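You operate a simulated robot arm through the tools that you are given. There is no shell and no other tool. Be economical: measure what you need, move in short steps, check, and stop when the job is done.

Carry out the task below with a simulated two-armed robot. There is one attempt and no reset: what you move stays moved.

Task
Towel the drainer tray dry, holding it steady, then slide it back in.
Fine: pull it out on to the counter for that; the towel goes back; let nothing fall. What is to be rubbed or washed off counts as gone when no trace of it is left.

It is judged by the outcome, as a careful person would: the job done as asked, and still so three seconds after it is handed in. It fails if anything else is knocked over, pushed out of place, dropped, spilled or broken. Flat cloth is picked up by pressing the open fingertips on it (5 to 10 N) and closing them slowly along it; thin cloth reads only 2 to 8 mm in the jaws.

Robot
Two 6-joint arms with two-finger parallel grippers on one trunk, on a base that drives. Base frame: it is fixed to the floor where the robot stands at the start and does not move with it; the origin is under the middle of the robot, x ahead of it, y to its left, z up. Readings come in mm, degrees, newtons and seconds.
The left shoulder is at the start at [60, 187, 1097], the right one opposite. With the tool pointing down near the work surface each hand reaches from about 260 to 620 mm from the robot's upright axis, wherever it stands, measured 20 degrees to its own side. Places, roughly: drainer tray (21x23x4 cm) [700, -100, 800]. Payload 1.57 kg a hand.
Tool frame (each hand has its own): the origin (TCP) lies between the finger pads and is the grasp point; the fingertips stand 30 mm ahead of it; z points along the fingers, y is the line along which they close. Largest opening 110 mm; finger width 24, thickness 12; the body of the gripper, 48 by 112 mm, starts 78 mm behind the TCP.
Orientation is that of the tool frame in the base frame, as a unit quaternion [x, y, z, w]. With the fingers straight down and closing along the base's y, the tool's x points along the base's -x, its y along +y and its z along -z.

Tools
- The arms move only by the tool servo_tool. It takes "left_steps", "right_steps" or both (then of equal length, played together; a hand with none holds still); each is a list of rows, each a list of 3 entries, a list of its own where there are three numbers: the shift along the base's x, y, z in mm, then the turn, a rotation vector about the base's x, y, z in degrees, then the finger opening in mm, from 0 to 110. In form: [[[dx, dy, dz], [ax, ay, az], hand], ...]. A call has 1 to 12 rows; each row shifts and turns the commanded pose from where the row before left it. Each row takes 0.2 s and may step no farther than 50 mm and 8.6 degrees from the row before; otherwise, or with a gripper value out of range, the whole call is refused. A pose out of reach is approached as far as the arm can. The call stops where the force on the tool passes 60 N (or 10 N more than at its start, if that is more) or the arm is blocked; 0.2 s more then pass. Each finger travels about 153 mm/s and halts on what it meets, pressing with about 25 N; the grip force reading is that of the motor and also rises with nothing between the fingers. The clock runs only during rows and for 0.2 s after the last one: add rows that do not move to give the fingers time. The reply holds the time, the measured pose of the TCP, the force on the tool along the base axes, the opening and the grip force, in the units named above and with some noise, with the torque about the TCP (base axes, N m) and any sound that the robot's microphone picked up.
- Cameras (640 x 400 px; columns grow to the right, rows downward): "scene" is now at [13.6, -7.7, 1635.6]; the picture's right is [-0.26, -0.97, 0.00], its down [-0.76, 0.20, -0.62] and it looks along [0.59, -0.16, -0.79] (base axes); focal length 262 px, centre (320, 200). "left" rides on the left gripper at [70, -16, -141] in its tool frame; the picture's right is [0.23, 0.97, 0.00], its down [-0.86, 0.20, -0.48] and it looks along [-0.47, 0.11, 0.88] (tool axes); focal length 222 px, centre (320, 200). "right" rides on the right gripper at [70, 16, -141] in its tool frame; the picture's right is [-0.23, 0.97, 0.00], its down [-0.86, -0.20, -0.48] and it looks along [-0.47, -0.11, 0.88] (tool axes); focal length 222 px, centre (320, 200). There is no depth. A picture from a camera that has moved, and an enlarged one, comes with that camera's place and axes in the base frame and with its lens. The place of the scene camera against the robot may be out by one fixed shift of up to 12 mm in any direction.
- get_image(camera): a new picture of that camera. No time passes.
- slide_trunk(by): slides the trunk up (or, below 0, down) by that many mm; the arms and the scene camera ride with it, the base frame stays. It gives what a move gives, with no picture.
- drive_base(legs): drives the robot by 1 to 6 legs, each [ahead, left, turn to the left] in mm, mm and degrees, along the robot's own axes; the way and the turn of a leg run together, so that a leg with both is an arc; at most 1500 mm and 180 degrees a leg. The arms and the cameras ride along, it lands a little off, and it stops where it bumps. It gives what a move gives.
- pan_tilt(pan, tilt): turns the head with the scene camera to pan (to the left, within 86 degrees either way) and tilt (down, from -29 to 69), counted from straight ahead of the robot. It gives what a move gives.
- inspect(camera, box): a new picture of the part [left, top, right, bottom] of that camera's present view, enlarged. No time passes.
- finish_job(): hands the job in; it is judged then, once.

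Go step by step. Nothing tells you exact positions but the pictures and the camera data: compare them with the known pose of the tool, close in by small moves and look again before you grip or let go. The budget is 120 turns and 100 pictures, counting those below and the enlarged ones. Unless the task says otherwise, let go and move clear before handing in, and close with one line.

The tools are called after "Emit:" as name(argument=value, ...) on one line, values as JSON. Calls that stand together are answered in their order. servo_tool: Moves the arms, as the interface text tells. Its arguments: {"type":"object","properties":{"left_steps":{"type":"array"},"right_steps":{"type":"array"}},"required":[]} The other tools are called the same way: slide_trunk (by) slides the trunk up or down; drive_base (legs) drives the base; pan_tilt (pan, tilt) turns the head that bears the scene camera; get_image (camera) takes a picture; inspect (camera, box) takes an enlarged picture of a part of a camera's view; finish_job () hands the job in.

At the start:

```text
time_s: 0.0
left_eef_pos: [467.1, 41.6, 1036.3]
left_ee_rot: [-0.001, 1.0, 0.0, 0.0]
left_ft_force: [0.9, -0.3, -0.5]
left_ft_torque: [-0.01, 0.0, -0.04]
left_gripper_width: 110.0
left_finger_force: 0.1
right_eef_pos: [398.9, -246.0, 1105.3]
right_ee_rot: [0.0, 1.0, -0.001, 0.0]
right_ft_force: [0.6, 0.0, 0.7]
right_ft_torque: [0.0, 0.0, 0.01]
right_gripper_width: 109.8
right_finger_force: 0.0
trunk travel left (down, up): [-725.0, 265.0]
robot x, y, heading: [1.8, 1.9, 0.1]
head pan, tilt: [-14.8, 52.0]
```

scene: 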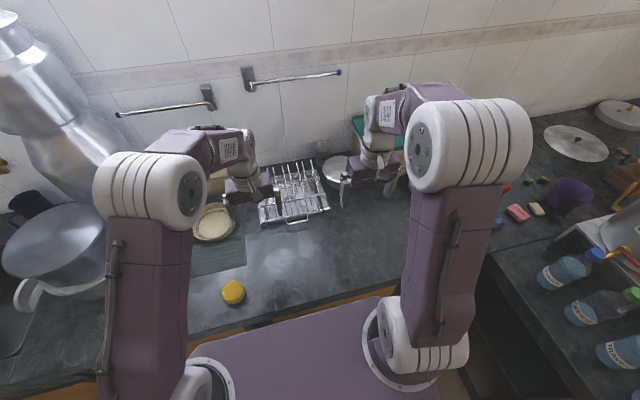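
right: 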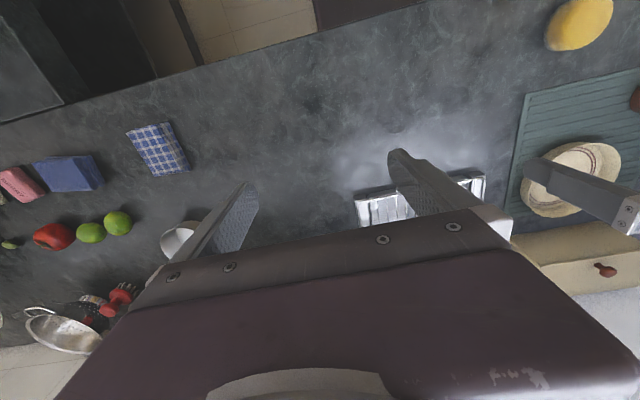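
left: 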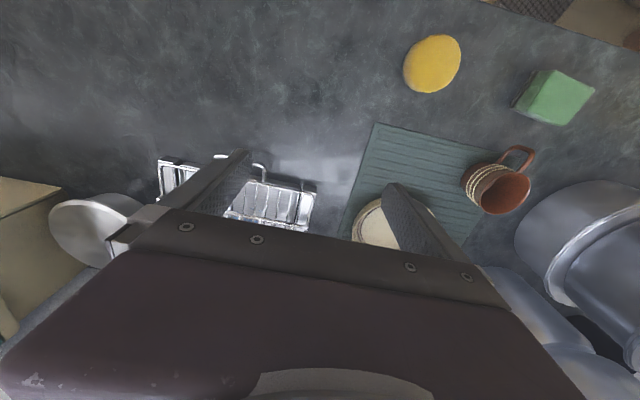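

I see a steel drainer at about x 700 with a rack, possible a towel hung somewhere (rails on the wall, blue checked cloth on the right). I look closer first.

Emit:
inspect(camera="scene", box=[200, 120, 400, 245])

Emit:
pan_tilt(pan=-35, tilt=35)

Emit:
get_image(camera="scene")

```text
3.20 times, centred on (300, 182) of scene
camera zoom: at [13.6, -7.7, 1635.6], right [-0.26, -0.97, 0.0], down [-0.76, 0.2, -0.62], along [0.59, -0.16, -0.79], focal length 837 px, centre (384, 256)
```

zoom: 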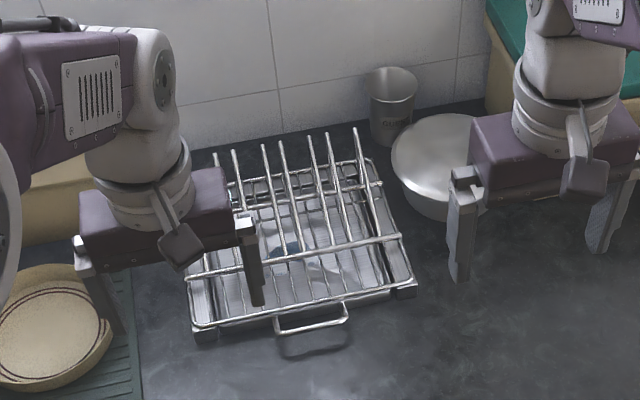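

```text
time_s: 0.8
left_eef_pos: [467.3, 40.7, 1036.6]
left_ee_rot: [0.0, 1.0, 0.001, -0.001]
left_ft_force: [0.6, 0.8, 0.4]
left_ft_torque: [0.01, 0.01, 0.02]
left_gripper_width: 110.1
left_finger_force: 0.1
right_eef_pos: [398.8, -245.2, 1105.0]
right_ee_rot: [0.001, 1.0, 0.0, 0.0]
right_ft_force: [-0.5, 1.4, -0.5]
right_ft_torque: [0.01, 0.05, -0.03]
right_gripper_width: 110.2
right_finger_force: 0.0
trunk travel left (down, up): [-725.0, 265.0]
robot x, y, heading: [0.6, 0.6, 0.1]
head pan, tilt: [-35.0, 35.0]
```

```text
95 pictures are left
camera scene: at [13.1, -38.9, 1659.9], right [-0.57, -0.82, 0.0], down [-0.47, 0.33, -0.82], along [0.67, -0.47, -0.57], focal length 262 px, centre (320, 200)
```

scene: 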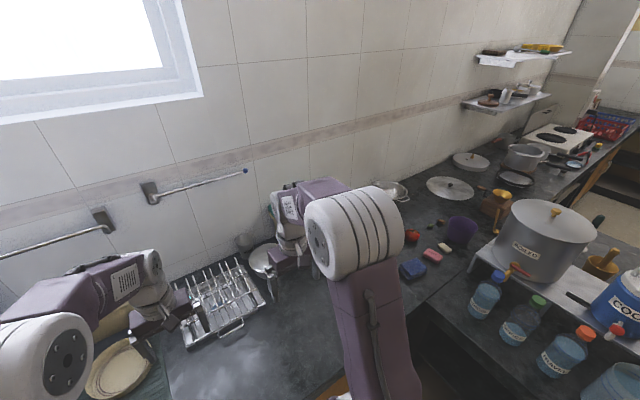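

The drainer has a slide-out tray beneath the rack, with a front handle. A checked cloth lies at about (377,-580). I look closer at that and around for other towels.

Emit:
inspect(camera="right", box=[0, 90, 260, 252])

Emit:
inspect(camera="scene", box=[150, 230, 300, 360])

Emit:
pan_tilt(pan=20, tilt=35)

Emit:
get_image(camera="scene")

```text
2.46 times, centred on (130, 171) of right
camera zoom: at [328.9, -229.7, 1246.0], right [0.23, 0.97, 0.0], down [0.86, -0.2, 0.48], along [0.47, -0.11, -0.88], focal length 547 px, centre (788, 271)
```

zoom: 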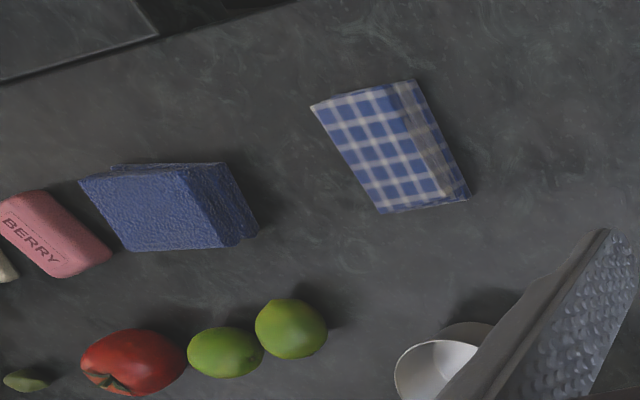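

```text
3.08 times, centred on (225, 295) of scene
camera zoom: at [13.1, -38.9, 1659.9], right [-0.57, -0.82, 0.0], down [-0.47, 0.33, -0.82], along [0.67, -0.47, -0.57], focal length 805 px, centre (612, -92)
```

zoom: 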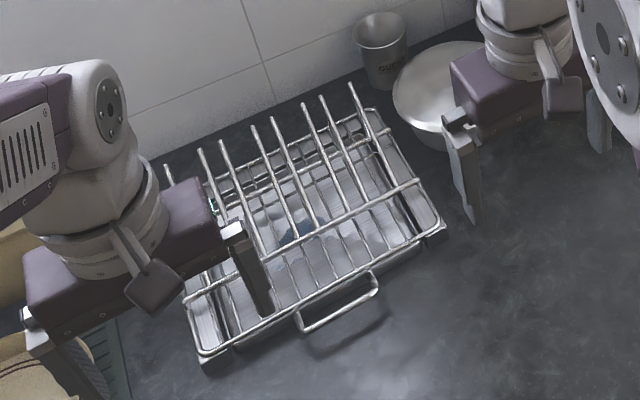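

```text
time_s: 2.1
left_eef_pos: [467.0, 40.9, 1037.1]
left_ee_rot: [-0.001, 1.0, 0.0, 0.0]
left_ft_force: [-0.5, 0.1, -0.9]
left_ft_torque: [0.02, 0.01, -0.01]
left_gripper_width: 110.0
left_finger_force: 0.1
right_eef_pos: [398.2, -246.0, 1104.4]
right_ee_rot: [0.0, 1.0, 0.0, 0.001]
right_ft_force: [0.0, 0.5, 0.4]
right_ft_torque: [-0.01, -0.01, 0.0]
right_gripper_width: 109.9
right_finger_force: 0.1
trunk travel left (down, up): [-725.0, 265.0]
robot x, y, heading: [-3.1, 2.4, -0.0]
head pan, tilt: [20.0, 35.0]
```

```text
92 pictures are left
camera scene: at [23.8, 41.5, 1660.0], right [0.34, -0.94, 0.0], down [-0.54, -0.2, -0.82], along [0.77, 0.28, -0.57], focal length 262 px, centre (320, 200)
```

scene: 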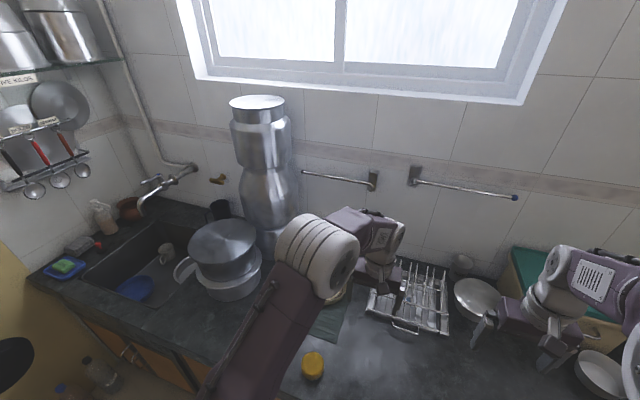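

The checked folded cloth on the right is the only towel-like thing. I move the left hand off the drainer and look into it.

Emit:
servo_tool(left_steps=[[[-30, 35, 0], [0, 0, 0], 110], [[-30, 35, 0], [0, 0, 0], 110], [[-30, 35, 0], [0, 0, 0], 110], [[-20, 35, 0], [0, 0, 0], 110], [[0, 20, 0], [0, 0, 0], 110]], right_steps=[[[-10, -30, 0], [0, 0, 0], 110], [[-10, -30, 0], [0, 0, 0], 110], [[-10, -30, 0], [0, 0, 0], 110], [[0, -20, 0], [0, 0, 0], 110], [[0, 0, 0], [0, 0, 0], 110]])

Emit:
pan_tilt(pan=-8, tilt=52)

Emit:
get_image(camera="scene")

Emit:
inspect(camera="scene", box=[250, 130, 400, 250])

```text
time_s: 3.3
left_eef_pos: [358.7, 205.5, 1036.1]
left_ee_rot: [-0.001, 1.0, 0.0, 0.0]
left_ft_force: [0.3, 0.9, 0.3]
left_ft_torque: [0.0, -0.01, 0.02]
left_gripper_width: 110.0
left_finger_force: 0.0
right_eef_pos: [367.4, -355.9, 1103.9]
right_ee_rot: [-0.001, 1.0, 0.001, 0.0]
right_ft_force: [0.2, 0.3, 0.4]
right_ft_torque: [-0.02, 0.07, 0.0]
right_gripper_width: 110.2
right_finger_force: 0.0
trunk travel left (down, up): [-725.0, 265.0]
robot x, y, heading: [0.3, 2.1, 0.2]
head pan, tilt: [20.0, 35.0]
```

```text
time_s: 4.2
left_eef_pos: [358.8, 204.5, 1036.5]
left_ee_rot: [0.0, 1.0, 0.0, 0.001]
left_ft_force: [-0.1, 0.3, -1.1]
left_ft_torque: [0.0, -0.01, 0.03]
left_gripper_width: 109.7
left_finger_force: 0.0
right_eef_pos: [368.0, -357.0, 1104.0]
right_ee_rot: [0.0, 1.0, 0.0, 0.0]
right_ft_force: [-0.5, -0.5, -0.6]
right_ft_torque: [-0.05, -0.01, -0.01]
right_gripper_width: 110.0
right_finger_force: 0.1
trunk travel left (down, up): [-725.0, 265.0]
robot x, y, heading: [-1.6, 0.4, 0.2]
head pan, tilt: [-8.0, 52.0]
```

```text
91 pictures are left
camera scene: at [15.1, 1.1, 1635.7], right [-0.14, -0.99, 0.0], down [-0.78, 0.11, -0.62], along [0.61, -0.09, -0.79], focal length 262 px, centre (320, 200)
```

scene: 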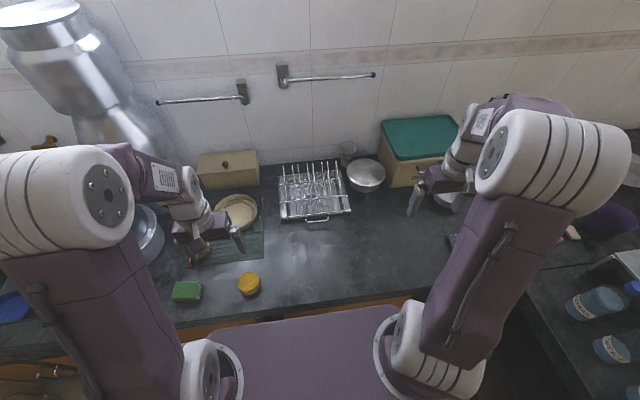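

```text
3.33 times, centred on (325, 190) of scene
camera zoom: at [15.1, 1.1, 1635.7], right [-0.14, -0.99, 0.0], down [-0.78, 0.11, -0.62], along [0.61, -0.09, -0.79], focal length 872 px, centre (303, 233)
```

zoom: 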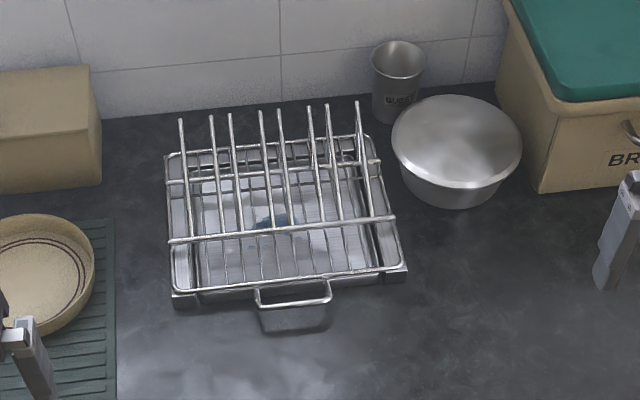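

Blue water sits in the tray under the rack; the handle bar lies at about x 548, y -28 to -109. I shift the base to the right a little so both the towel and the tray are within reach.

Emit:
drive_base(legs=[[0, -90, 0]])

Emit:
get_image(camera="right")

Emit:
get_image(camera="left")

```text
time_s: 5.3
left_eef_pos: [357.9, 115.7, 1035.1]
left_ee_rot: [0.001, 1.0, -0.001, 0.0]
left_ft_force: [0.0, 0.6, -0.5]
left_ft_torque: [0.01, -0.02, 0.01]
left_gripper_width: 110.0
left_finger_force: 0.0
right_eef_pos: [368.9, -444.9, 1104.8]
right_ee_rot: [0.0, 1.0, -0.001, 0.0]
right_ft_force: [1.0, 0.0, -0.2]
right_ft_torque: [-0.02, 0.02, 0.02]
right_gripper_width: 109.8
right_finger_force: 0.0
trunk travel left (down, up): [-725.0, 265.0]
robot x, y, heading: [-1.0, -90.1, 0.3]
head pan, tilt: [-8.0, 52.0]
```

```text
89 pictures are left
camera right: at [297.6, -428.5, 1245.9], right [0.23, 0.97, 0.0], down [0.86, -0.2, 0.48], along [0.47, -0.11, -0.88], focal length 222 px, centre (320, 200)
```

right: 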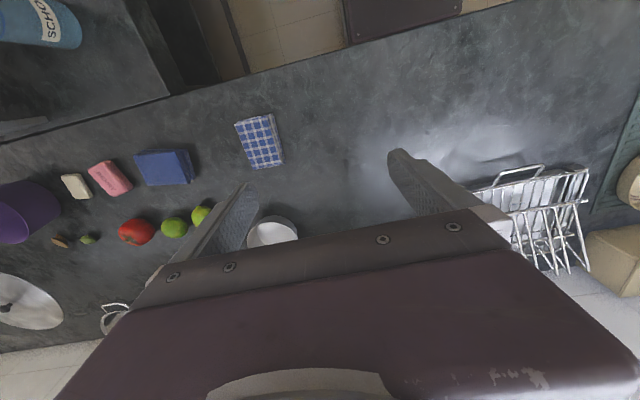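

```text
88 pictures are left
camera left: at [288.8, 99.5, 1176.9], right [-0.23, 0.97, 0.0], down [0.86, 0.2, 0.48], along [0.47, 0.11, -0.88], focal length 222 px, centre (320, 200)
```

left: 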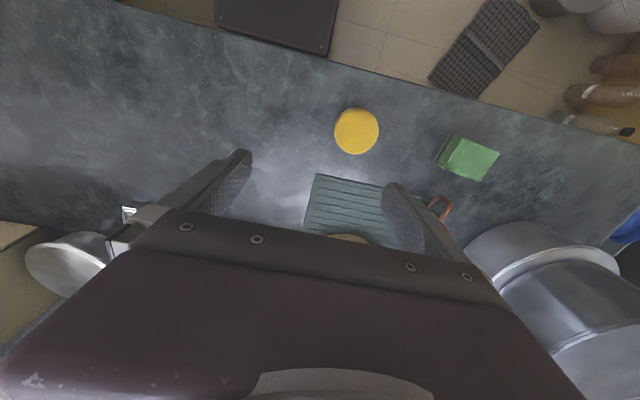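

The handle is confirmed near (550, -30..-120). I bring the left hand over with a quarter turn, so the fingers close along x.

Emit:
servo_tool(left_steps=[[[5, -17, 0], [0, 0, -8.2], 80], [[5, -17, 0], [0, 0, -8.2], 80], [[5, -17, 0], [0, 0, -8.2], 80], [[5, -17, 0], [0, 0, -8.2], 80], [[5, -17, 0], [0, 0, -8.2], 80], [[5, -17, 0], [0, 0, -8.2], 80], [[5, -17, 0], [0, 0, -8.2], 80], [[5, -17, 0], [0, 0, -8.2], 80], [[5, -17, 0], [0, 0, -8.2], 80], [[5, -17, 0], [0, 0, -8.2], 80], [[5, -16, 0], [0, 0, -8], 80]])

Emit:
get_image(camera="left")

```text
time_s: 7.7
left_eef_pos: [415.1, -71.8, 1035.7]
left_ee_rot: [0.708, 0.706, 0.001, 0.0]
left_ft_force: [-0.3, 0.4, 0.6]
left_ft_torque: [-0.01, 0.02, -0.01]
left_gripper_width: 80.2
left_finger_force: 0.1
right_eef_pos: [367.3, -445.7, 1103.6]
right_ee_rot: [0.0, 1.0, 0.0, 0.0]
right_ft_force: [-0.1, -0.5, 0.3]
right_ft_torque: [0.04, 0.02, -0.02]
right_gripper_width: 110.3
right_finger_force: 0.0
trunk travel left (down, up): [-725.0, 265.0]
robot x, y, heading: [0.9, -88.3, -0.3]
head pan, tilt: [-8.0, 52.0]
```

```text
87 pictures are left
camera left: at [399.9, -2.5, 1175.6], right [0.97, 0.22, 0.0], down [0.2, -0.86, 0.48], along [0.11, -0.47, -0.88], focal length 222 px, centre (320, 200)
```

left: 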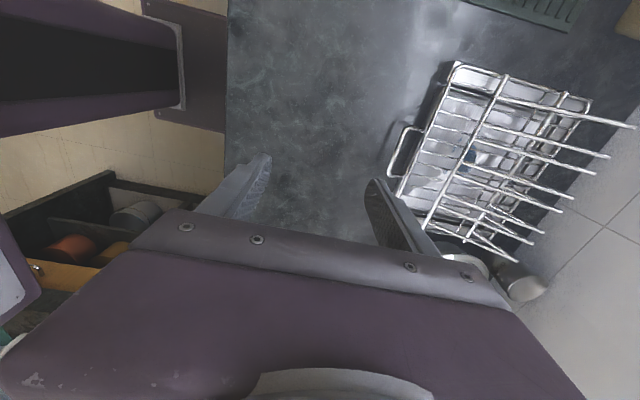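

Good view of the handle from the left wrist. Zooming in.

Emit:
inspect(camera="left", box=[370, 50, 610, 200])

```text
2.67 times, centred on (490, 125) of left
camera zoom: at [399.9, -2.5, 1175.6], right [0.97, 0.22, 0.0], down [0.2, -0.86, 0.48], along [0.11, -0.47, -0.88], focal length 592 px, centre (-133, 400)
```

zoom: 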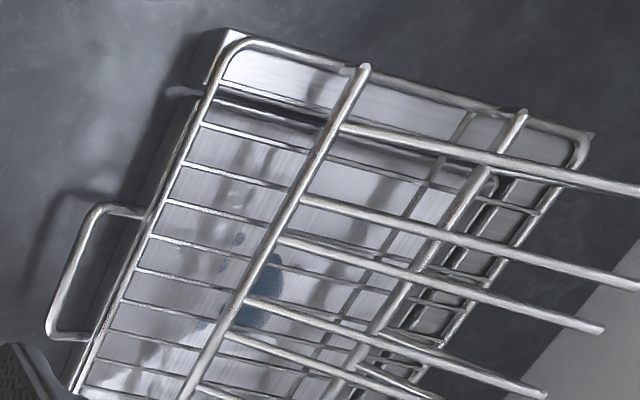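

The handle bar is about 14 mm above the counter at x≈549. I lean the left hand to its own side (35°), narrow the fingers and come to just above the bar.

Emit:
servo_tool(left_steps=[[[20, 4, 0], [-7, 0, 0], 30], [[20, 5, -20], [-7, 0, 0], 30], [[20, 5, -20], [-7, 0, 0], 30], [[25, 5, -25], [-7, 0, 0], 30], [[23, 5, -35], [-7, 0, 0], 30], [[20, 0, -35], [0, 0, 0], 30], [[0, 0, 0], [0, 0, 0], 30]])

Emit:
get_image(camera="left")

Emit:
inspect(camera="scene", box=[200, 130, 400, 255])

```text
time_s: 9.3
left_eef_pos: [539.9, -48.1, 901.1]
left_ee_rot: [0.675, 0.674, -0.213, 0.213]
left_ft_force: [-0.9, 0.3, 0.4]
left_ft_torque: [0.03, -0.01, 0.0]
left_gripper_width: 30.0
left_finger_force: 0.2
right_eef_pos: [366.6, -445.9, 1104.2]
right_ee_rot: [-0.001, 1.0, 0.001, 0.0]
right_ft_force: [-0.2, -0.2, -0.1]
right_ft_torque: [-0.02, 0.0, 0.03]
right_gripper_width: 110.3
right_finger_force: 0.1
trunk travel left (down, up): [-725.0, 265.0]
robot x, y, heading: [0.3, -93.0, -0.1]
head pan, tilt: [-8.0, 52.0]
```

```text
85 pictures are left
camera left: at [524.3, 89.3, 975.2], right [0.97, 0.19, -0.13], down [0.2, -0.43, 0.88], along [0.11, -0.89, -0.45], focal length 222 px, centre (320, 200)
```

left: 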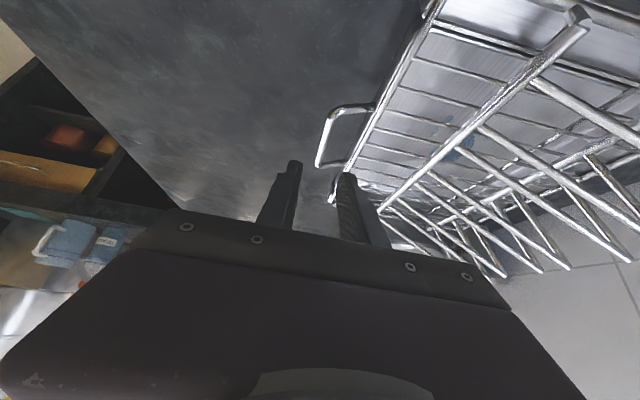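

```text
3.20 times, centred on (300, 192) of scene
camera zoom: at [14.5, -88.8, 1635.6], right [-0.14, -0.99, 0.0], down [-0.78, 0.11, -0.62], along [0.61, -0.09, -0.79], focal length 837 px, centre (384, 224)
```

zoom: 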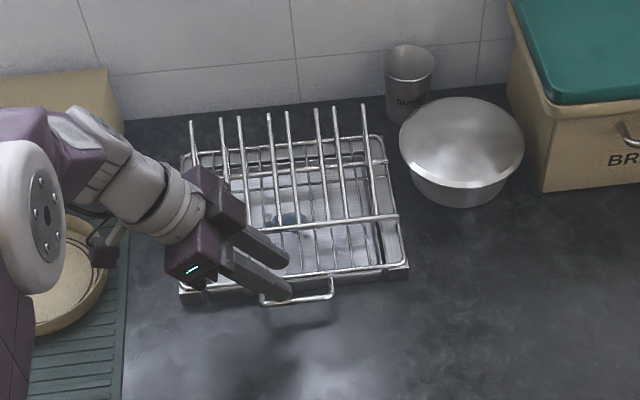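

Comparing views, the bar really sits at z≈832, x≈541, between the finger lines. I descend with the fingers straddling it.

Emit:
servo_tool(left_steps=[[[0, -4, -12], [0, 0, 0], 26], [[0, 0, -12], [0, 0, 0], 26], [[0, 0, -12], [0, 0, 0], 26], [[0, 0, 0], [0, 0, 0], 26]])

Emit:
inspect(camera="left", box=[220, 70, 460, 220])

Emit:
inspect(camera="scene", box=[250, 180, 350, 242])

```text
time_s: 10.3
left_eef_pos: [541.3, -53.0, 863.3]
left_ee_rot: [0.674, 0.674, -0.213, 0.213]
left_ft_force: [-1.2, -0.2, 0.5]
left_ft_torque: [0.0, -0.03, 0.02]
left_gripper_width: 26.0
left_finger_force: 0.0
right_eef_pos: [366.9, -445.0, 1104.9]
right_ee_rot: [0.001, 1.0, 0.0, 0.0]
right_ft_force: [-0.6, 0.2, -1.1]
right_ft_torque: [-0.02, -0.02, -0.01]
right_gripper_width: 110.1
right_finger_force: 0.2
trunk travel left (down, up): [-725.0, 265.0]
robot x, y, heading: [-1.2, -88.6, -0.0]
head pan, tilt: [-8.0, 52.0]
```

```text
2.67 times, centred on (340, 145) of left
camera zoom: at [525.0, 85.5, 938.3], right [0.97, 0.19, -0.13], down [0.2, -0.43, 0.88], along [0.11, -0.89, -0.45], focal length 592 px, centre (267, 347)
```

zoom: 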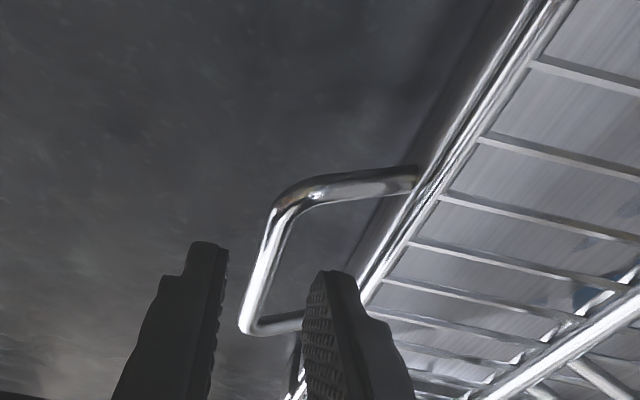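

```text
6.40 times, centred on (300, 211) of scene
camera zoom: at [15.2, -88.9, 1635.6], right [-0.14, -0.99, 0.0], down [-0.78, 0.11, -0.62], along [0.61, -0.09, -0.79], focal length 1674 px, centre (448, 130)
```

zoom: 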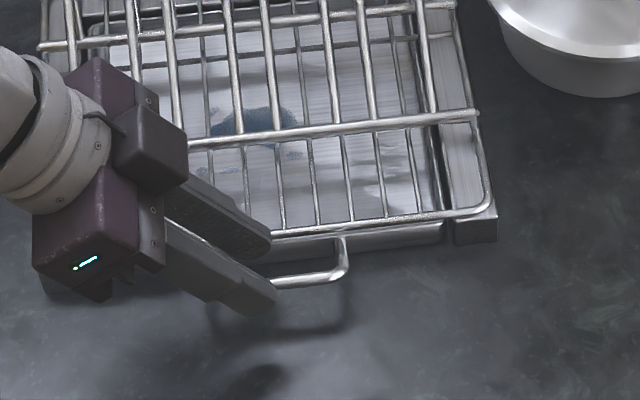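

The bar runs midway between the fingers; tips are level with it. Going 17 mm lower and closing.

Emit:
servo_tool(left_steps=[[[0, 0, -9], [0, 0, 0], 26], [[0, 0, -8], [0, 0, 0], 26], [[0, 0, 0], [0, 0, 0], 0], [[0, 0, 0], [0, 0, 0], 0], [[0, 0, 0], [0, 0, 0], 0]])

Emit:
inspect(camera="left", box=[220, 70, 460, 220])

```text
time_s: 11.5
left_eef_pos: [542.3, -51.9, 847.6]
left_ee_rot: [0.674, 0.675, -0.212, 0.213]
left_ft_force: [-0.1, -0.2, -0.2]
left_ft_torque: [-0.13, -0.03, 0.06]
left_gripper_width: 7.1
left_finger_force: 25.5
right_eef_pos: [367.7, -445.5, 1105.5]
right_ee_rot: [0.0, 1.0, 0.0, 0.0]
right_ft_force: [0.3, 0.0, 0.1]
right_ft_torque: [-0.02, -0.02, 0.01]
right_gripper_width: 110.0
right_finger_force: 0.0
trunk travel left (down, up): [-725.0, 265.0]
robot x, y, heading: [-2.3, -88.6, -0.1]
head pan, tilt: [-8.0, 52.0]
```

```text
2.67 times, centred on (340, 145) of left
camera zoom: at [525.5, 86.5, 922.1], right [0.97, 0.19, -0.13], down [0.2, -0.43, 0.88], along [0.11, -0.89, -0.45], focal length 592 px, centre (267, 347)
```

zoom: 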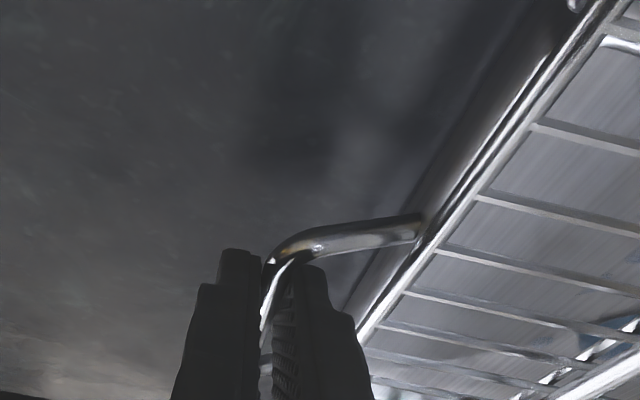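

Gripped: 7 mm bar held. I pull out 40 mm gently and check that only the tray comes.

Emit:
servo_tool(left_steps=[[[-8, 0, 0], [0, 0, 0], 0], [[-16, 0, 0], [0, 0, 0], 0], [[-16, 0, 0], [0, 0, 0], 0]])

Emit:
inspect(camera="scene", box=[200, 130, 400, 255])

```text
time_s: 12.3
left_eef_pos: [500.6, -52.4, 848.0]
left_ee_rot: [0.675, 0.674, -0.213, 0.213]
left_ft_force: [-0.1, 1.1, 0.3]
left_ft_torque: [-0.12, -0.01, 0.02]
left_gripper_width: 7.3
left_finger_force: 25.0
right_eef_pos: [366.9, -445.1, 1104.5]
right_ee_rot: [0.0, 1.0, 0.0, -0.001]
right_ft_force: [0.2, -0.4, -0.3]
right_ft_torque: [0.01, 0.0, 0.01]
right_gripper_width: 110.2
right_finger_force: 0.1
trunk travel left (down, up): [-725.0, 265.0]
robot x, y, heading: [4.2, -90.9, 0.0]
head pan, tilt: [-8.0, 52.0]
```

```text
3.20 times, centred on (300, 192) of scene
camera zoom: at [15.1, -88.7, 1635.6], right [-0.14, -0.99, 0.0], down [-0.78, 0.11, -0.62], along [0.61, -0.09, -0.79], focal length 837 px, centre (384, 224)
```

zoom: 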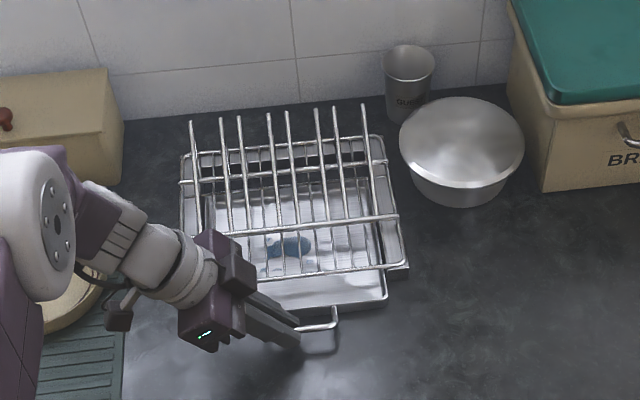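

Only the tray comes, freely. Pulling 150 mm more.

Emit:
servo_tool(left_steps=[[[-20, 0, 0], [0, 0, 0], 0], [[-20, 0, 0], [0, 0, 0], 0], [[-20, 0, 0], [0, 0, 0], 0], [[-20, 0, 0], [0, 0, 0], 0], [[-20, 0, 0], [0, 0, 0], 0], [[-20, 0, 0], [0, 0, 0], 0], [[-20, 0, 0], [0, 0, 0], 0], [[-10, 0, 0], [0, 0, 0], 0]])

Emit:
inspect(camera="scene", box=[200, 150, 400, 275])

```text
time_s: 14.1
left_eef_pos: [375.4, -51.0, 857.3]
left_ee_rot: [0.675, 0.674, -0.214, 0.21]
left_ft_force: [-0.4, 0.7, -1.6]
left_ft_torque: [-0.08, 0.03, 0.0]
left_gripper_width: 7.0
left_finger_force: 25.3
left hand out of reach, approached as far as the arm can: row 7, 8
right_eef_pos: [368.7, -447.3, 1104.0]
right_ee_rot: [0.0, 1.0, 0.0, 0.0]
right_ft_force: [-0.4, 0.4, -0.2]
right_ft_torque: [0.02, -0.01, -0.02]
right_gripper_width: 110.2
right_finger_force: 0.0
trunk travel left (down, up): [-725.0, 265.0]
robot x, y, heading: [4.1, -92.3, 0.1]
head pan, tilt: [-8.0, 52.0]
```

```text
3.20 times, centred on (300, 212) of scene
camera zoom: at [15.4, -88.7, 1635.6], right [-0.14, -0.99, 0.0], down [-0.78, 0.11, -0.62], along [0.61, -0.09, -0.79], focal length 837 px, centre (384, 160)
```

zoom: 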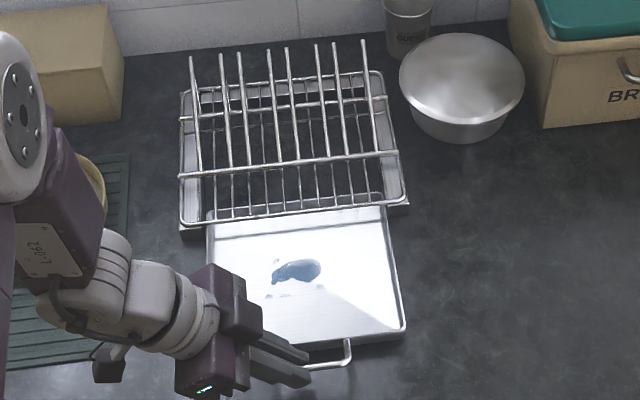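

The arm reached its near limit and lifted the tray front slightly; I ease back so it's level, then I'll pull the rest by driving the base back.

Emit:
servo_tool(left_steps=[[[15, 0, 0], [0, 0, 0], 0], [[12, 0, 0], [0, 0, 0], 0], [[0, 0, 0], [0, 0, 0], 0]])

Emit:
drive_base(legs=[[-60, 0, 0]])

Emit:
get_image(camera="scene")

Emit:
inspect(camera="scene", box=[230, 130, 400, 238])

```text
time_s: 14.9
left_eef_pos: [401.6, -54.1, 856.4]
left_ee_rot: [0.674, 0.674, -0.213, 0.213]
left_ft_force: [0.0, 0.3, -0.4]
left_ft_torque: [0.09, -0.04, 0.0]
left_gripper_width: 7.1
left_finger_force: 25.1
right_eef_pos: [367.1, -445.9, 1104.9]
right_ee_rot: [0.0, 1.0, 0.0, 0.0]
right_ft_force: [0.2, 0.4, 0.0]
right_ft_torque: [-0.05, -0.01, -0.01]
right_gripper_width: 110.3
right_finger_force: 0.1
trunk travel left (down, up): [-725.0, 265.0]
robot x, y, heading: [1.0, -87.0, -0.1]
head pan, tilt: [-8.0, 52.0]
```

```text
time_s: 15.9
left_eef_pos: [347.3, -54.4, 856.8]
left_ee_rot: [0.674, 0.675, -0.213, 0.212]
left_ft_force: [0.5, 0.1, -1.3]
left_ft_torque: [-0.02, 0.05, 0.01]
left_gripper_width: 7.0
left_finger_force: 25.2
right_eef_pos: [311.6, -446.5, 1102.9]
right_ee_rot: [0.001, 1.0, 0.0, -0.001]
right_ft_force: [-0.2, 0.2, -0.6]
right_ft_torque: [0.02, 0.03, 0.0]
right_gripper_width: 109.8
right_finger_force: 0.0
trunk travel left (down, up): [-725.0, 265.0]
robot x, y, heading: [-58.5, -91.7, 0.1]
head pan, tilt: [-8.0, 52.0]
```

```text
78 pictures are left
camera scene: at [-38.5, -88.6, 1635.5], right [-0.14, -0.99, 0.0], down [-0.78, 0.11, -0.61], along [0.61, -0.09, -0.79], focal length 262 px, centre (320, 200)
```

scene: 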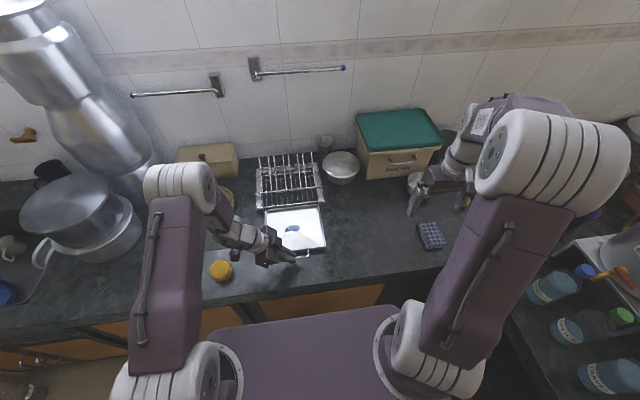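

```text
3.70 times, centred on (315, 184) of scene
camera zoom: at [-38.5, -88.6, 1635.5], right [-0.14, -0.99, 0.0], down [-0.78, 0.11, -0.61], along [0.61, -0.09, -0.79], focal length 969 px, centre (338, 259)
```

zoom: 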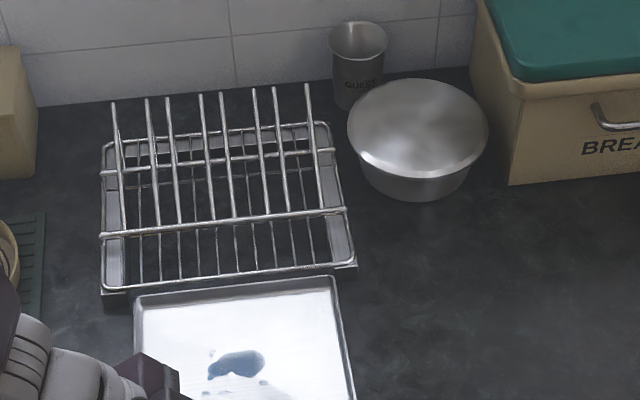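

The tray is fully out. Its front still hangs ~9 mm up; I lower it back to the counter.

Emit:
servo_tool(left_steps=[[[0, 0, -4], [0, 0, 0], 0], [[0, 0, -4], [0, 0, 0], 0], [[0, 0, -2], [0, 0, 0], 0], [[0, 0, 0], [0, 0, 0], 0]])

Emit:
inspect(camera="scene", box=[230, 190, 350, 280])

Emit:
inspect(camera="right", box=[180, 60, 640, 340])

```text
time_s: 16.9
left_eef_pos: [342.9, -53.6, 847.4]
left_ee_rot: [0.675, 0.674, -0.212, 0.212]
left_ft_force: [-1.7, 0.0, 5.7]
left_ft_torque: [0.07, 0.03, -0.04]
left_gripper_width: 7.3
left_finger_force: 25.7
right_eef_pos: [308.0, -447.6, 1105.0]
right_ee_rot: [0.001, 1.0, 0.0, 0.0]
right_ft_force: [0.5, 0.4, 1.0]
right_ft_torque: [0.02, 0.0, 0.01]
right_gripper_width: 110.1
right_finger_force: 0.0
trunk travel left (down, up): [-725.0, 265.0]
robot x, y, heading: [-57.8, -90.4, -0.2]
head pan, tilt: [-8.0, 52.0]
```

```text
4.44 times, centred on (290, 235) of scene
camera zoom: at [-43.3, -88.7, 1635.8], right [-0.14, -0.99, 0.0], down [-0.78, 0.11, -0.62], along [0.61, -0.09, -0.79], focal length 1163 px, centre (453, 44)
```

zoom: 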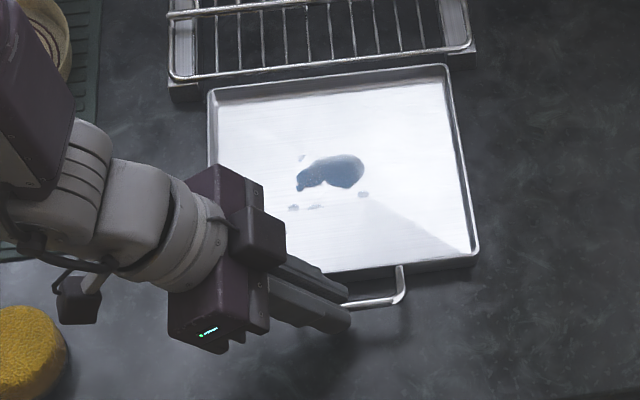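

```text
1.39 times, centred on (410, 200) of right
camera zoom: at [238.7, -430.3, 1245.7], right [0.23, 0.97, 0.0], down [0.85, -0.2, 0.48], along [0.47, -0.11, -0.88], focal length 309 px, centre (195, 200)
```

zoom: 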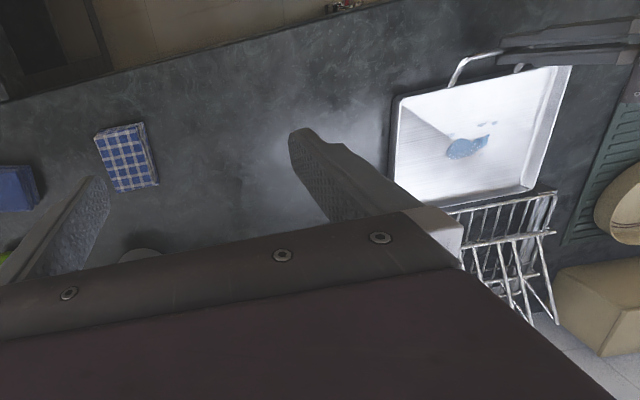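

Tray is flat on the counter with a puddle and a few drops. Now the right hand goes above the checked towel at about (377,-561).

Emit:
servo_tool(right_steps=[[[10, -20, -25], [0, 0, 0], 110], [[10, -20, -25], [0, 0, 0], 110], [[10, -20, -25], [0, 0, 0], 110], [[10, -20, -25], [0, 0, 0], 110], [[10, -20, -25], [0, 0, 0], 110], [[10, -13, -25], [0, 0, 0], 110], [[8, 0, -15], [0, 0, 0], 110], [[0, 0, 0], [0, 0, 0], 110]])

Emit:
get_image(camera="right")

Emit:
pan_tilt(pan=-45, tilt=50)

Emit:
get_image(camera="scene")

```text
time_s: 18.7
left_eef_pos: [343.2, -53.7, 847.7]
left_ee_rot: [0.675, 0.674, -0.213, 0.214]
left_ft_force: [-0.8, 1.1, 6.3]
left_ft_torque: [-0.1, 0.06, -0.04]
left_gripper_width: 6.9
left_finger_force: 25.1
right_eef_pos: [378.6, -562.6, 939.4]
right_ee_rot: [0.0, 1.0, 0.0, 0.0]
right_ft_force: [1.3, 0.0, -1.1]
right_ft_torque: [0.02, 0.05, -0.02]
right_gripper_width: 109.9
right_finger_force: 0.1
trunk travel left (down, up): [-725.0, 265.0]
robot x, y, heading: [-59.1, -89.3, -0.1]
head pan, tilt: [-8.0, 52.0]
```

```text
74 pictures are left
camera right: at [307.8, -546.2, 1080.4], right [0.23, 0.97, 0.0], down [0.85, -0.2, 0.48], along [0.47, -0.11, -0.88], focal length 222 px, centre (320, 200)
```

right: 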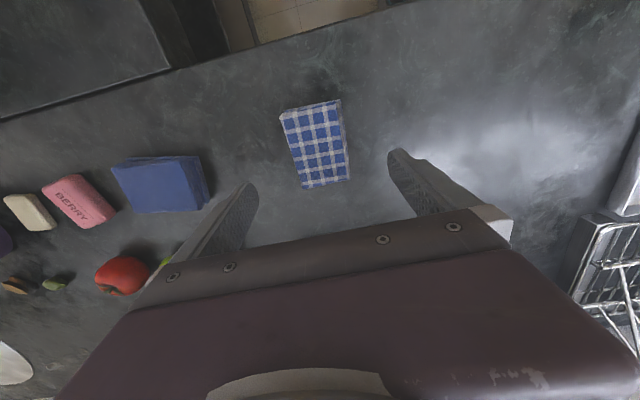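

```text
time_s: 19.7
left_eef_pos: [343.1, -54.6, 847.2]
left_ee_rot: [0.675, 0.674, -0.213, 0.213]
left_ft_force: [-1.0, -0.4, 5.3]
left_ft_torque: [-0.09, 0.02, -0.05]
left_gripper_width: 6.8
left_finger_force: 25.0
right_eef_pos: [377.2, -561.9, 939.0]
right_ee_rot: [0.001, 1.0, 0.0, 0.0]
right_ft_force: [-0.3, 0.6, 0.2]
right_ft_torque: [0.0, 0.0, -0.04]
right_gripper_width: 110.0
right_finger_force: 0.1
trunk travel left (down, up): [-725.0, 265.0]
robot x, y, heading: [-55.1, -89.0, -0.2]
head pan, tilt: [-45.0, 50.0]
```

```text
73 pictures are left
camera scene: at [-63.3, -132.7, 1638.3], right [-0.71, -0.71, 0.0], down [-0.54, 0.54, -0.64], along [0.45, -0.46, -0.77], focal length 262 px, centre (320, 200)
```

scene: 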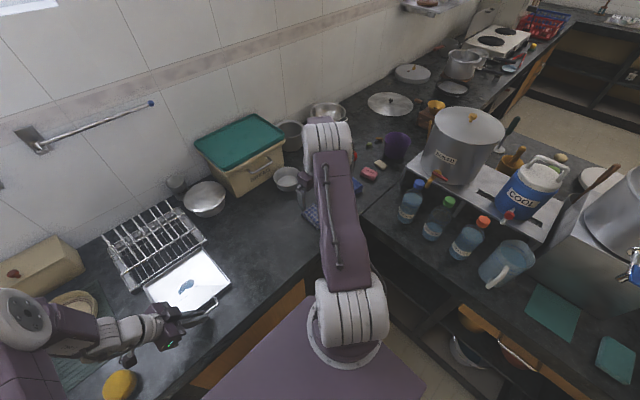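

There are teal rectangles at the lower right too; I check what those are before taking the checked cloth.

Emit:
inspect(camera="scene", box=[480, 260, 640, 400])

Emit:
inspect(camera="right", box=[240, 80, 400, 200])

```text
2.86 times, centred on (560, 330) of scene
camera zoom: at [-63.3, -132.7, 1638.3], right [-0.71, -0.71, 0.0], down [-0.54, 0.54, -0.64], along [0.45, -0.46, -0.77], focal length 748 px, centre (-366, -171)
```

zoom: 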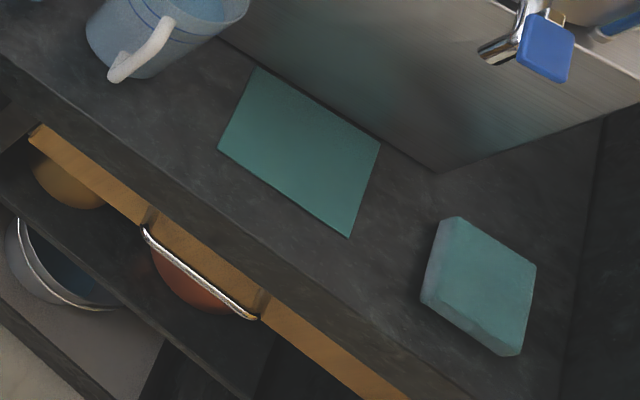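

```text
3.33 times, centred on (320, 140) of right
camera zoom: at [307.9, -546.2, 1080.6], right [0.23, 0.97, 0.0], down [0.85, -0.2, 0.48], along [0.47, -0.11, -0.88], focal length 740 px, centre (320, 400)
```

zoom: 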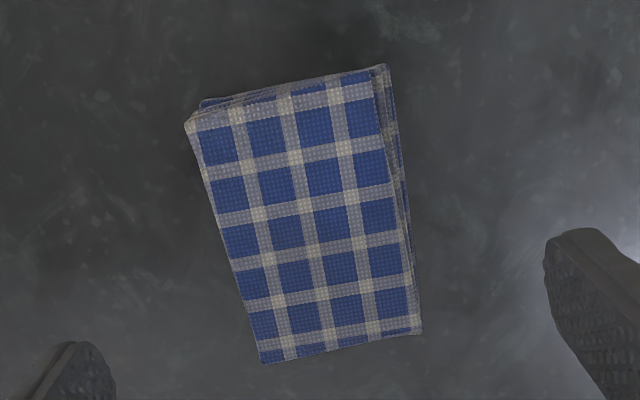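

The teal things are a mat and a sponge; the checked cloth is a folded towel, 92 × 64 mm, centred at about (380,-565). I descend with open fingers on either side of it.

Emit:
servo_tool(right_steps=[[[2, -2, -30], [0, 0, 0], 110], [[0, 0, -30], [0, 0, 0], 110], [[0, 0, -25], [0, 0, 0], 110], [[0, 0, -10], [0, 0, 0], 110], [[0, 0, 0], [0, 0, 0], 110]])

Emit:
get_image(camera="right")

```text
time_s: 20.9
left_eef_pos: [344.2, -54.5, 846.8]
left_ee_rot: [0.675, 0.674, -0.213, 0.212]
left_ft_force: [-1.2, 0.2, 5.6]
left_ft_torque: [-0.02, 0.03, -0.05]
left_gripper_width: 7.1
left_finger_force: 24.9
right_eef_pos: [378.3, -562.6, 847.3]
right_ee_rot: [0.001, 1.0, 0.001, 0.0]
right_ft_force: [-0.3, -0.4, -1.0]
right_ft_torque: [0.01, -0.01, -0.02]
right_gripper_width: 110.1
right_finger_force: 0.0
trunk travel left (down, up): [-725.0, 265.0]
robot x, y, heading: [-56.6, -89.2, -0.2]
head pan, tilt: [-45.0, 50.0]
```

```text
70 pictures are left
camera right: at [309.4, -546.7, 987.4], right [0.23, 0.97, 0.0], down [0.85, -0.2, 0.48], along [0.47, -0.11, -0.88], focal length 222 px, centre (320, 200)
```

right: 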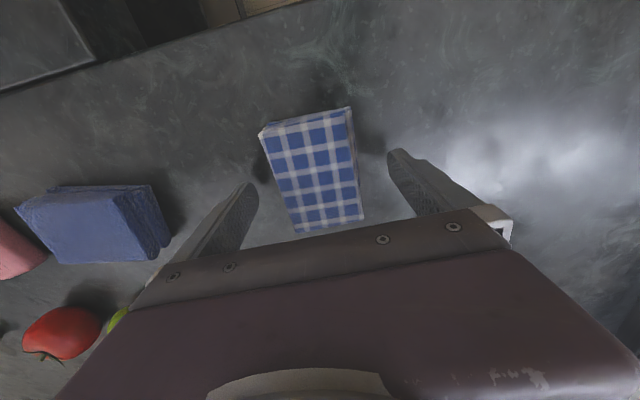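

Well centred. Down 12 mm more and close slowly on the towel.

Emit:
servo_tool(right_steps=[[[0, -2, -6], [0, 0, 0], 110], [[0, 0, -6], [0, 0, 0], 95], [[0, 0, 0], [0, 0, 0], 80], [[0, 0, 0], [0, 0, 0], 70], [[0, 0, 0], [0, 0, 0], 60], [[0, 0, 0], [0, 0, 0], 50], [[0, 0, 0], [0, 0, 0], 40], [[0, 0, 0], [0, 0, 0], 40]])

Emit:
get_image(camera="right")

```text
time_s: 22.7
left_eef_pos: [343.4, -54.4, 846.7]
left_ee_rot: [0.675, 0.674, -0.213, 0.213]
left_ft_force: [-0.4, 0.0, 4.2]
left_ft_torque: [-0.04, 0.02, -0.03]
left_gripper_width: 7.3
left_finger_force: 24.8
right_eef_pos: [379.5, -563.0, 832.7]
right_ee_rot: [0.002, 1.0, 0.0, -0.001]
right_ft_force: [-0.3, 0.2, -0.3]
right_ft_torque: [0.01, 0.01, -0.02]
right_gripper_width: 64.9
right_finger_force: 25.1
trunk travel left (down, up): [-725.0, 265.0]
robot x, y, heading: [-56.3, -87.1, 0.1]
head pan, tilt: [-45.0, 50.0]
```

```text
69 pictures are left
camera right: at [309.4, -547.1, 973.9], right [0.23, 0.97, 0.0], down [0.85, -0.2, 0.48], along [0.47, -0.11, -0.88], focal length 222 px, centre (320, 200)
```

right: 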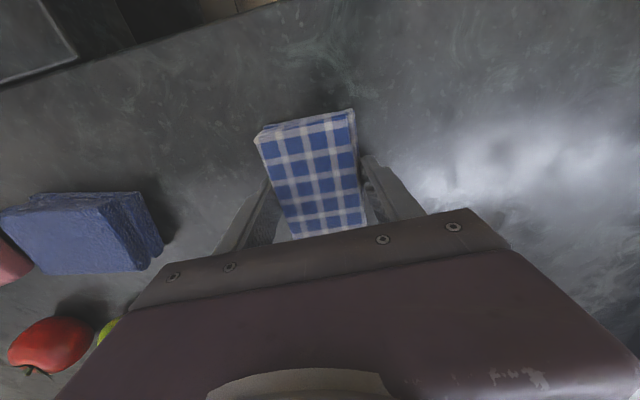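

The towel is held at 65 mm, but the tips are almost at its bottom; I regrip 4 mm higher, then lift.

Emit:
servo_tool(right_steps=[[[0, 0, 0], [0, 0, 0], 72], [[0, 0, 4], [0, 0, 0], 72], [[0, 0, 0], [0, 0, 0], 60], [[0, 0, 0], [0, 0, 0], 40], [[0, 0, 0], [0, 0, 0], 40], [[0, 0, 15], [0, 0, 0], 40], [[0, 0, 30], [0, 0, 0], 40], [[0, 0, 40], [0, 0, 0], 40], [[0, 0, 0], [0, 0, 0], 40]])

Emit:
get_image(camera="right")

```text
time_s: 24.7
left_eef_pos: [343.1, -53.6, 847.3]
left_ee_rot: [0.675, 0.674, -0.212, 0.213]
left_ft_force: [-0.4, 0.9, 5.2]
left_ft_torque: [0.05, 0.01, -0.06]
left_gripper_width: 7.2
left_finger_force: 24.9
right_eef_pos: [376.5, -565.1, 923.5]
right_ee_rot: [0.001, 1.0, 0.0, 0.0]
right_ft_force: [0.3, -1.3, -0.5]
right_ft_torque: [0.01, 0.0, -0.01]
right_gripper_width: 64.9
right_finger_force: 24.9
trunk travel left (down, up): [-725.0, 265.0]
robot x, y, heading: [-55.2, -88.7, -0.4]
head pan, tilt: [-45.0, 50.0]
```

```text
68 pictures are left
camera right: at [306.3, -548.5, 1064.2], right [0.23, 0.97, 0.0], down [0.85, -0.2, 0.48], along [0.47, -0.11, -0.88], focal length 222 px, centre (320, 200)
```

right: 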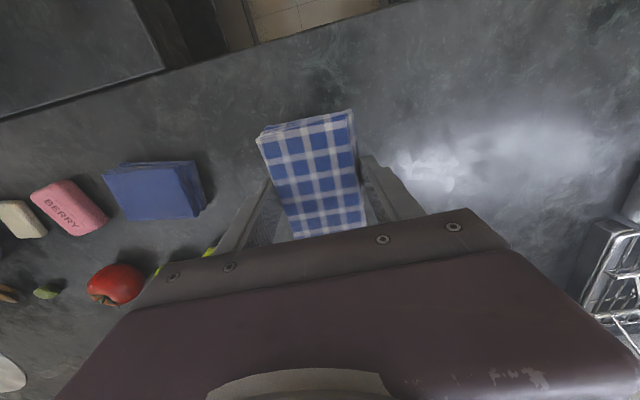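

Towel held cleanly. I draw the tray 15 mm nearer for the right arm's reach, and carry the towel over above the puddle.

Emit:
servo_tool(left_steps=[[[-5, 0, 0], [0, 0, 0], 0], [[-5, 0, 0], [0, 0, 0], 0], [[-5, 0, 0], [0, 0, 0], 0], [[0, 0, 0], [0, 0, 0], 0], [[0, 0, 0], [0, 0, 0], 0], [[0, 0, 0], [0, 0, 0], 0], [[0, 0, 0], [0, 0, 0], 0], [[0, 0, 0], [0, 0, 0], 0], [[0, 0, 0], [0, 0, 0], 0], [[0, 0, 0], [0, 0, 0], 0], [[0, 0, 0], [0, 0, 0], 0], [[0, 0, 0], [0, 0, 0], 0]], right_steps=[[[8, 35, 5], [0, 0, 0], 40], [[8, 40, 0], [0, 0, 0], 40], [[8, 40, 0], [0, 0, 0], 40], [[8, 40, 0], [0, 0, 0], 40], [[8, 40, 0], [0, 0, 0], 40], [[8, 40, 0], [0, 0, 0], 40], [[8, 40, 0], [0, 0, 0], 40], [[8, 40, 0], [0, 0, 0], 40], [[8, 40, 0], [0, 0, 0], 40], [[8, 40, 0], [0, 0, 0], 40], [[8, 40, 0], [0, 0, 0], 40], [[0, 40, 0], [0, 0, 0], 40]])

Emit:
pan_tilt(pan=-8, tilt=52)

Emit:
get_image(camera="right")

Emit:
inspect(camera="scene", box=[200, 170, 420, 310])

```text
time_s: 27.3
left_eef_pos: [329.3, -54.0, 846.5]
left_ee_rot: [0.675, 0.674, -0.213, 0.212]
left_ft_force: [-0.5, 0.9, 5.6]
left_ft_torque: [-0.15, 0.0, -0.11]
left_gripper_width: 7.1
left_finger_force: 25.1
right_eef_pos: [466.3, -85.9, 928.6]
right_ee_rot: [0.0, 1.0, 0.0, 0.0]
right_ft_force: [0.2, 0.2, 0.2]
right_ft_torque: [0.01, 0.03, 0.01]
right_gripper_width: 64.7
right_finger_force: 25.0
trunk travel left (down, up): [-725.0, 265.0]
robot x, y, heading: [-58.3, -89.0, -0.2]
head pan, tilt: [-45.0, 50.0]
```

```text
time_s: 28.3
left_eef_pos: [328.7, -54.9, 846.4]
left_ee_rot: [0.675, 0.674, -0.213, 0.213]
left_ft_force: [-0.1, 1.4, 4.0]
left_ft_torque: [0.06, -0.01, 0.02]
left_gripper_width: 7.2
left_finger_force: 25.4
right_eef_pos: [465.9, -86.0, 929.0]
right_ee_rot: [0.001, 1.0, 0.0, 0.0]
right_ft_force: [0.2, 0.4, -0.6]
right_ft_torque: [-0.02, -0.03, -0.04]
right_gripper_width: 64.9
right_finger_force: 24.7
trunk travel left (down, up): [-725.0, 265.0]
robot x, y, heading: [-60.9, -86.6, -0.3]
head pan, tilt: [-8.0, 52.0]
```

```text
67 pictures are left
camera right: at [397.0, -70.6, 1069.4], right [0.23, 0.97, 0.0], down [0.85, -0.2, 0.48], along [0.47, -0.11, -0.88], focal length 222 px, centre (320, 200)
```

right: 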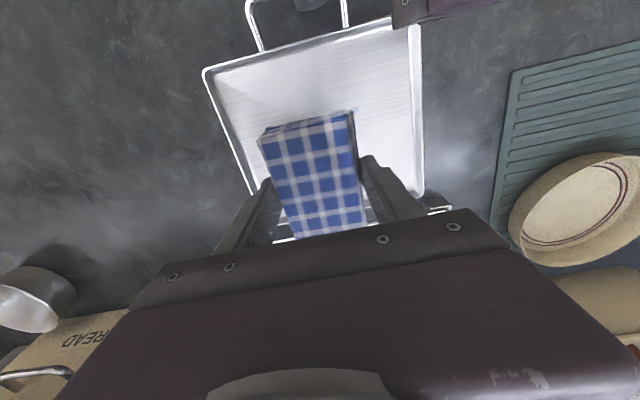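

```text
2.86 times, centred on (310, 240) of scene
camera zoom: at [-42.9, -88.3, 1635.6], right [-0.14, -0.99, 0.0], down [-0.78, 0.11, -0.62], along [0.61, -0.09, -0.79], focal length 748 px, centre (349, 86)
```

zoom: 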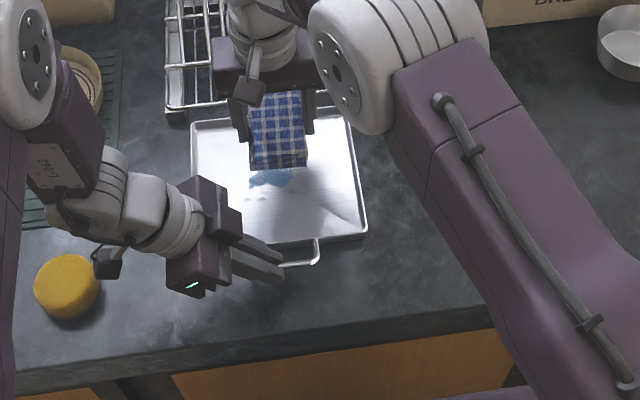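

Towel is over the tray; puddle centre at about (465,-62). I shift over it and lower until nearly in contact.

Emit:
servo_tool(right_steps=[[[-2, 14, -25], [0, 0, 0], 40], [[0, 10, -25], [0, 0, 0], 40], [[0, 0, -25], [0, 0, 0], 40], [[0, 0, -6], [0, 0, 0], 40], [[0, 0, -3], [0, 0, 0], 40], [[0, 0, -2], [0, 0, 0], 40], [[0, 0, 0], [0, 0, 0], 40]])

Emit:
inspect(camera="scene", box=[230, 180, 370, 270])

```text
time_s: 29.9
left_eef_pos: [328.8, -55.0, 846.4]
left_ee_rot: [0.675, 0.674, -0.212, 0.213]
left_ft_force: [2.3, 1.2, 10.6]
left_ft_torque: [-0.04, -0.05, 0.06]
left_gripper_width: 7.2
left_finger_force: 24.7
right_eef_pos: [464.7, -64.4, 840.8]
right_ee_rot: [0.0, 1.0, 0.0, 0.001]
right_ft_force: [0.7, -0.7, 1.7]
right_ft_torque: [-0.05, -0.15, -0.03]
right_gripper_width: 64.9
right_finger_force: 25.5
trunk travel left (down, up): [-725.0, 265.0]
robot x, y, heading: [-57.0, -89.2, 0.1]
head pan, tilt: [-8.0, 52.0]
```

```text
4.44 times, centred on (300, 225) of scene
camera zoom: at [-43.1, -88.5, 1635.7], right [-0.14, -0.99, 0.0], down [-0.78, 0.11, -0.62], along [0.61, -0.09, -0.79], focal length 1163 px, centre (409, 89)
```

zoom: 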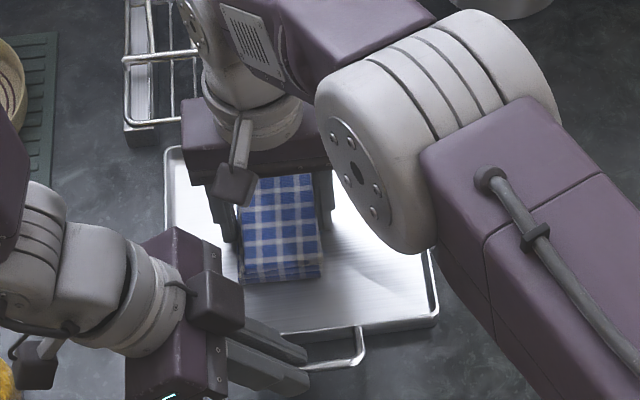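

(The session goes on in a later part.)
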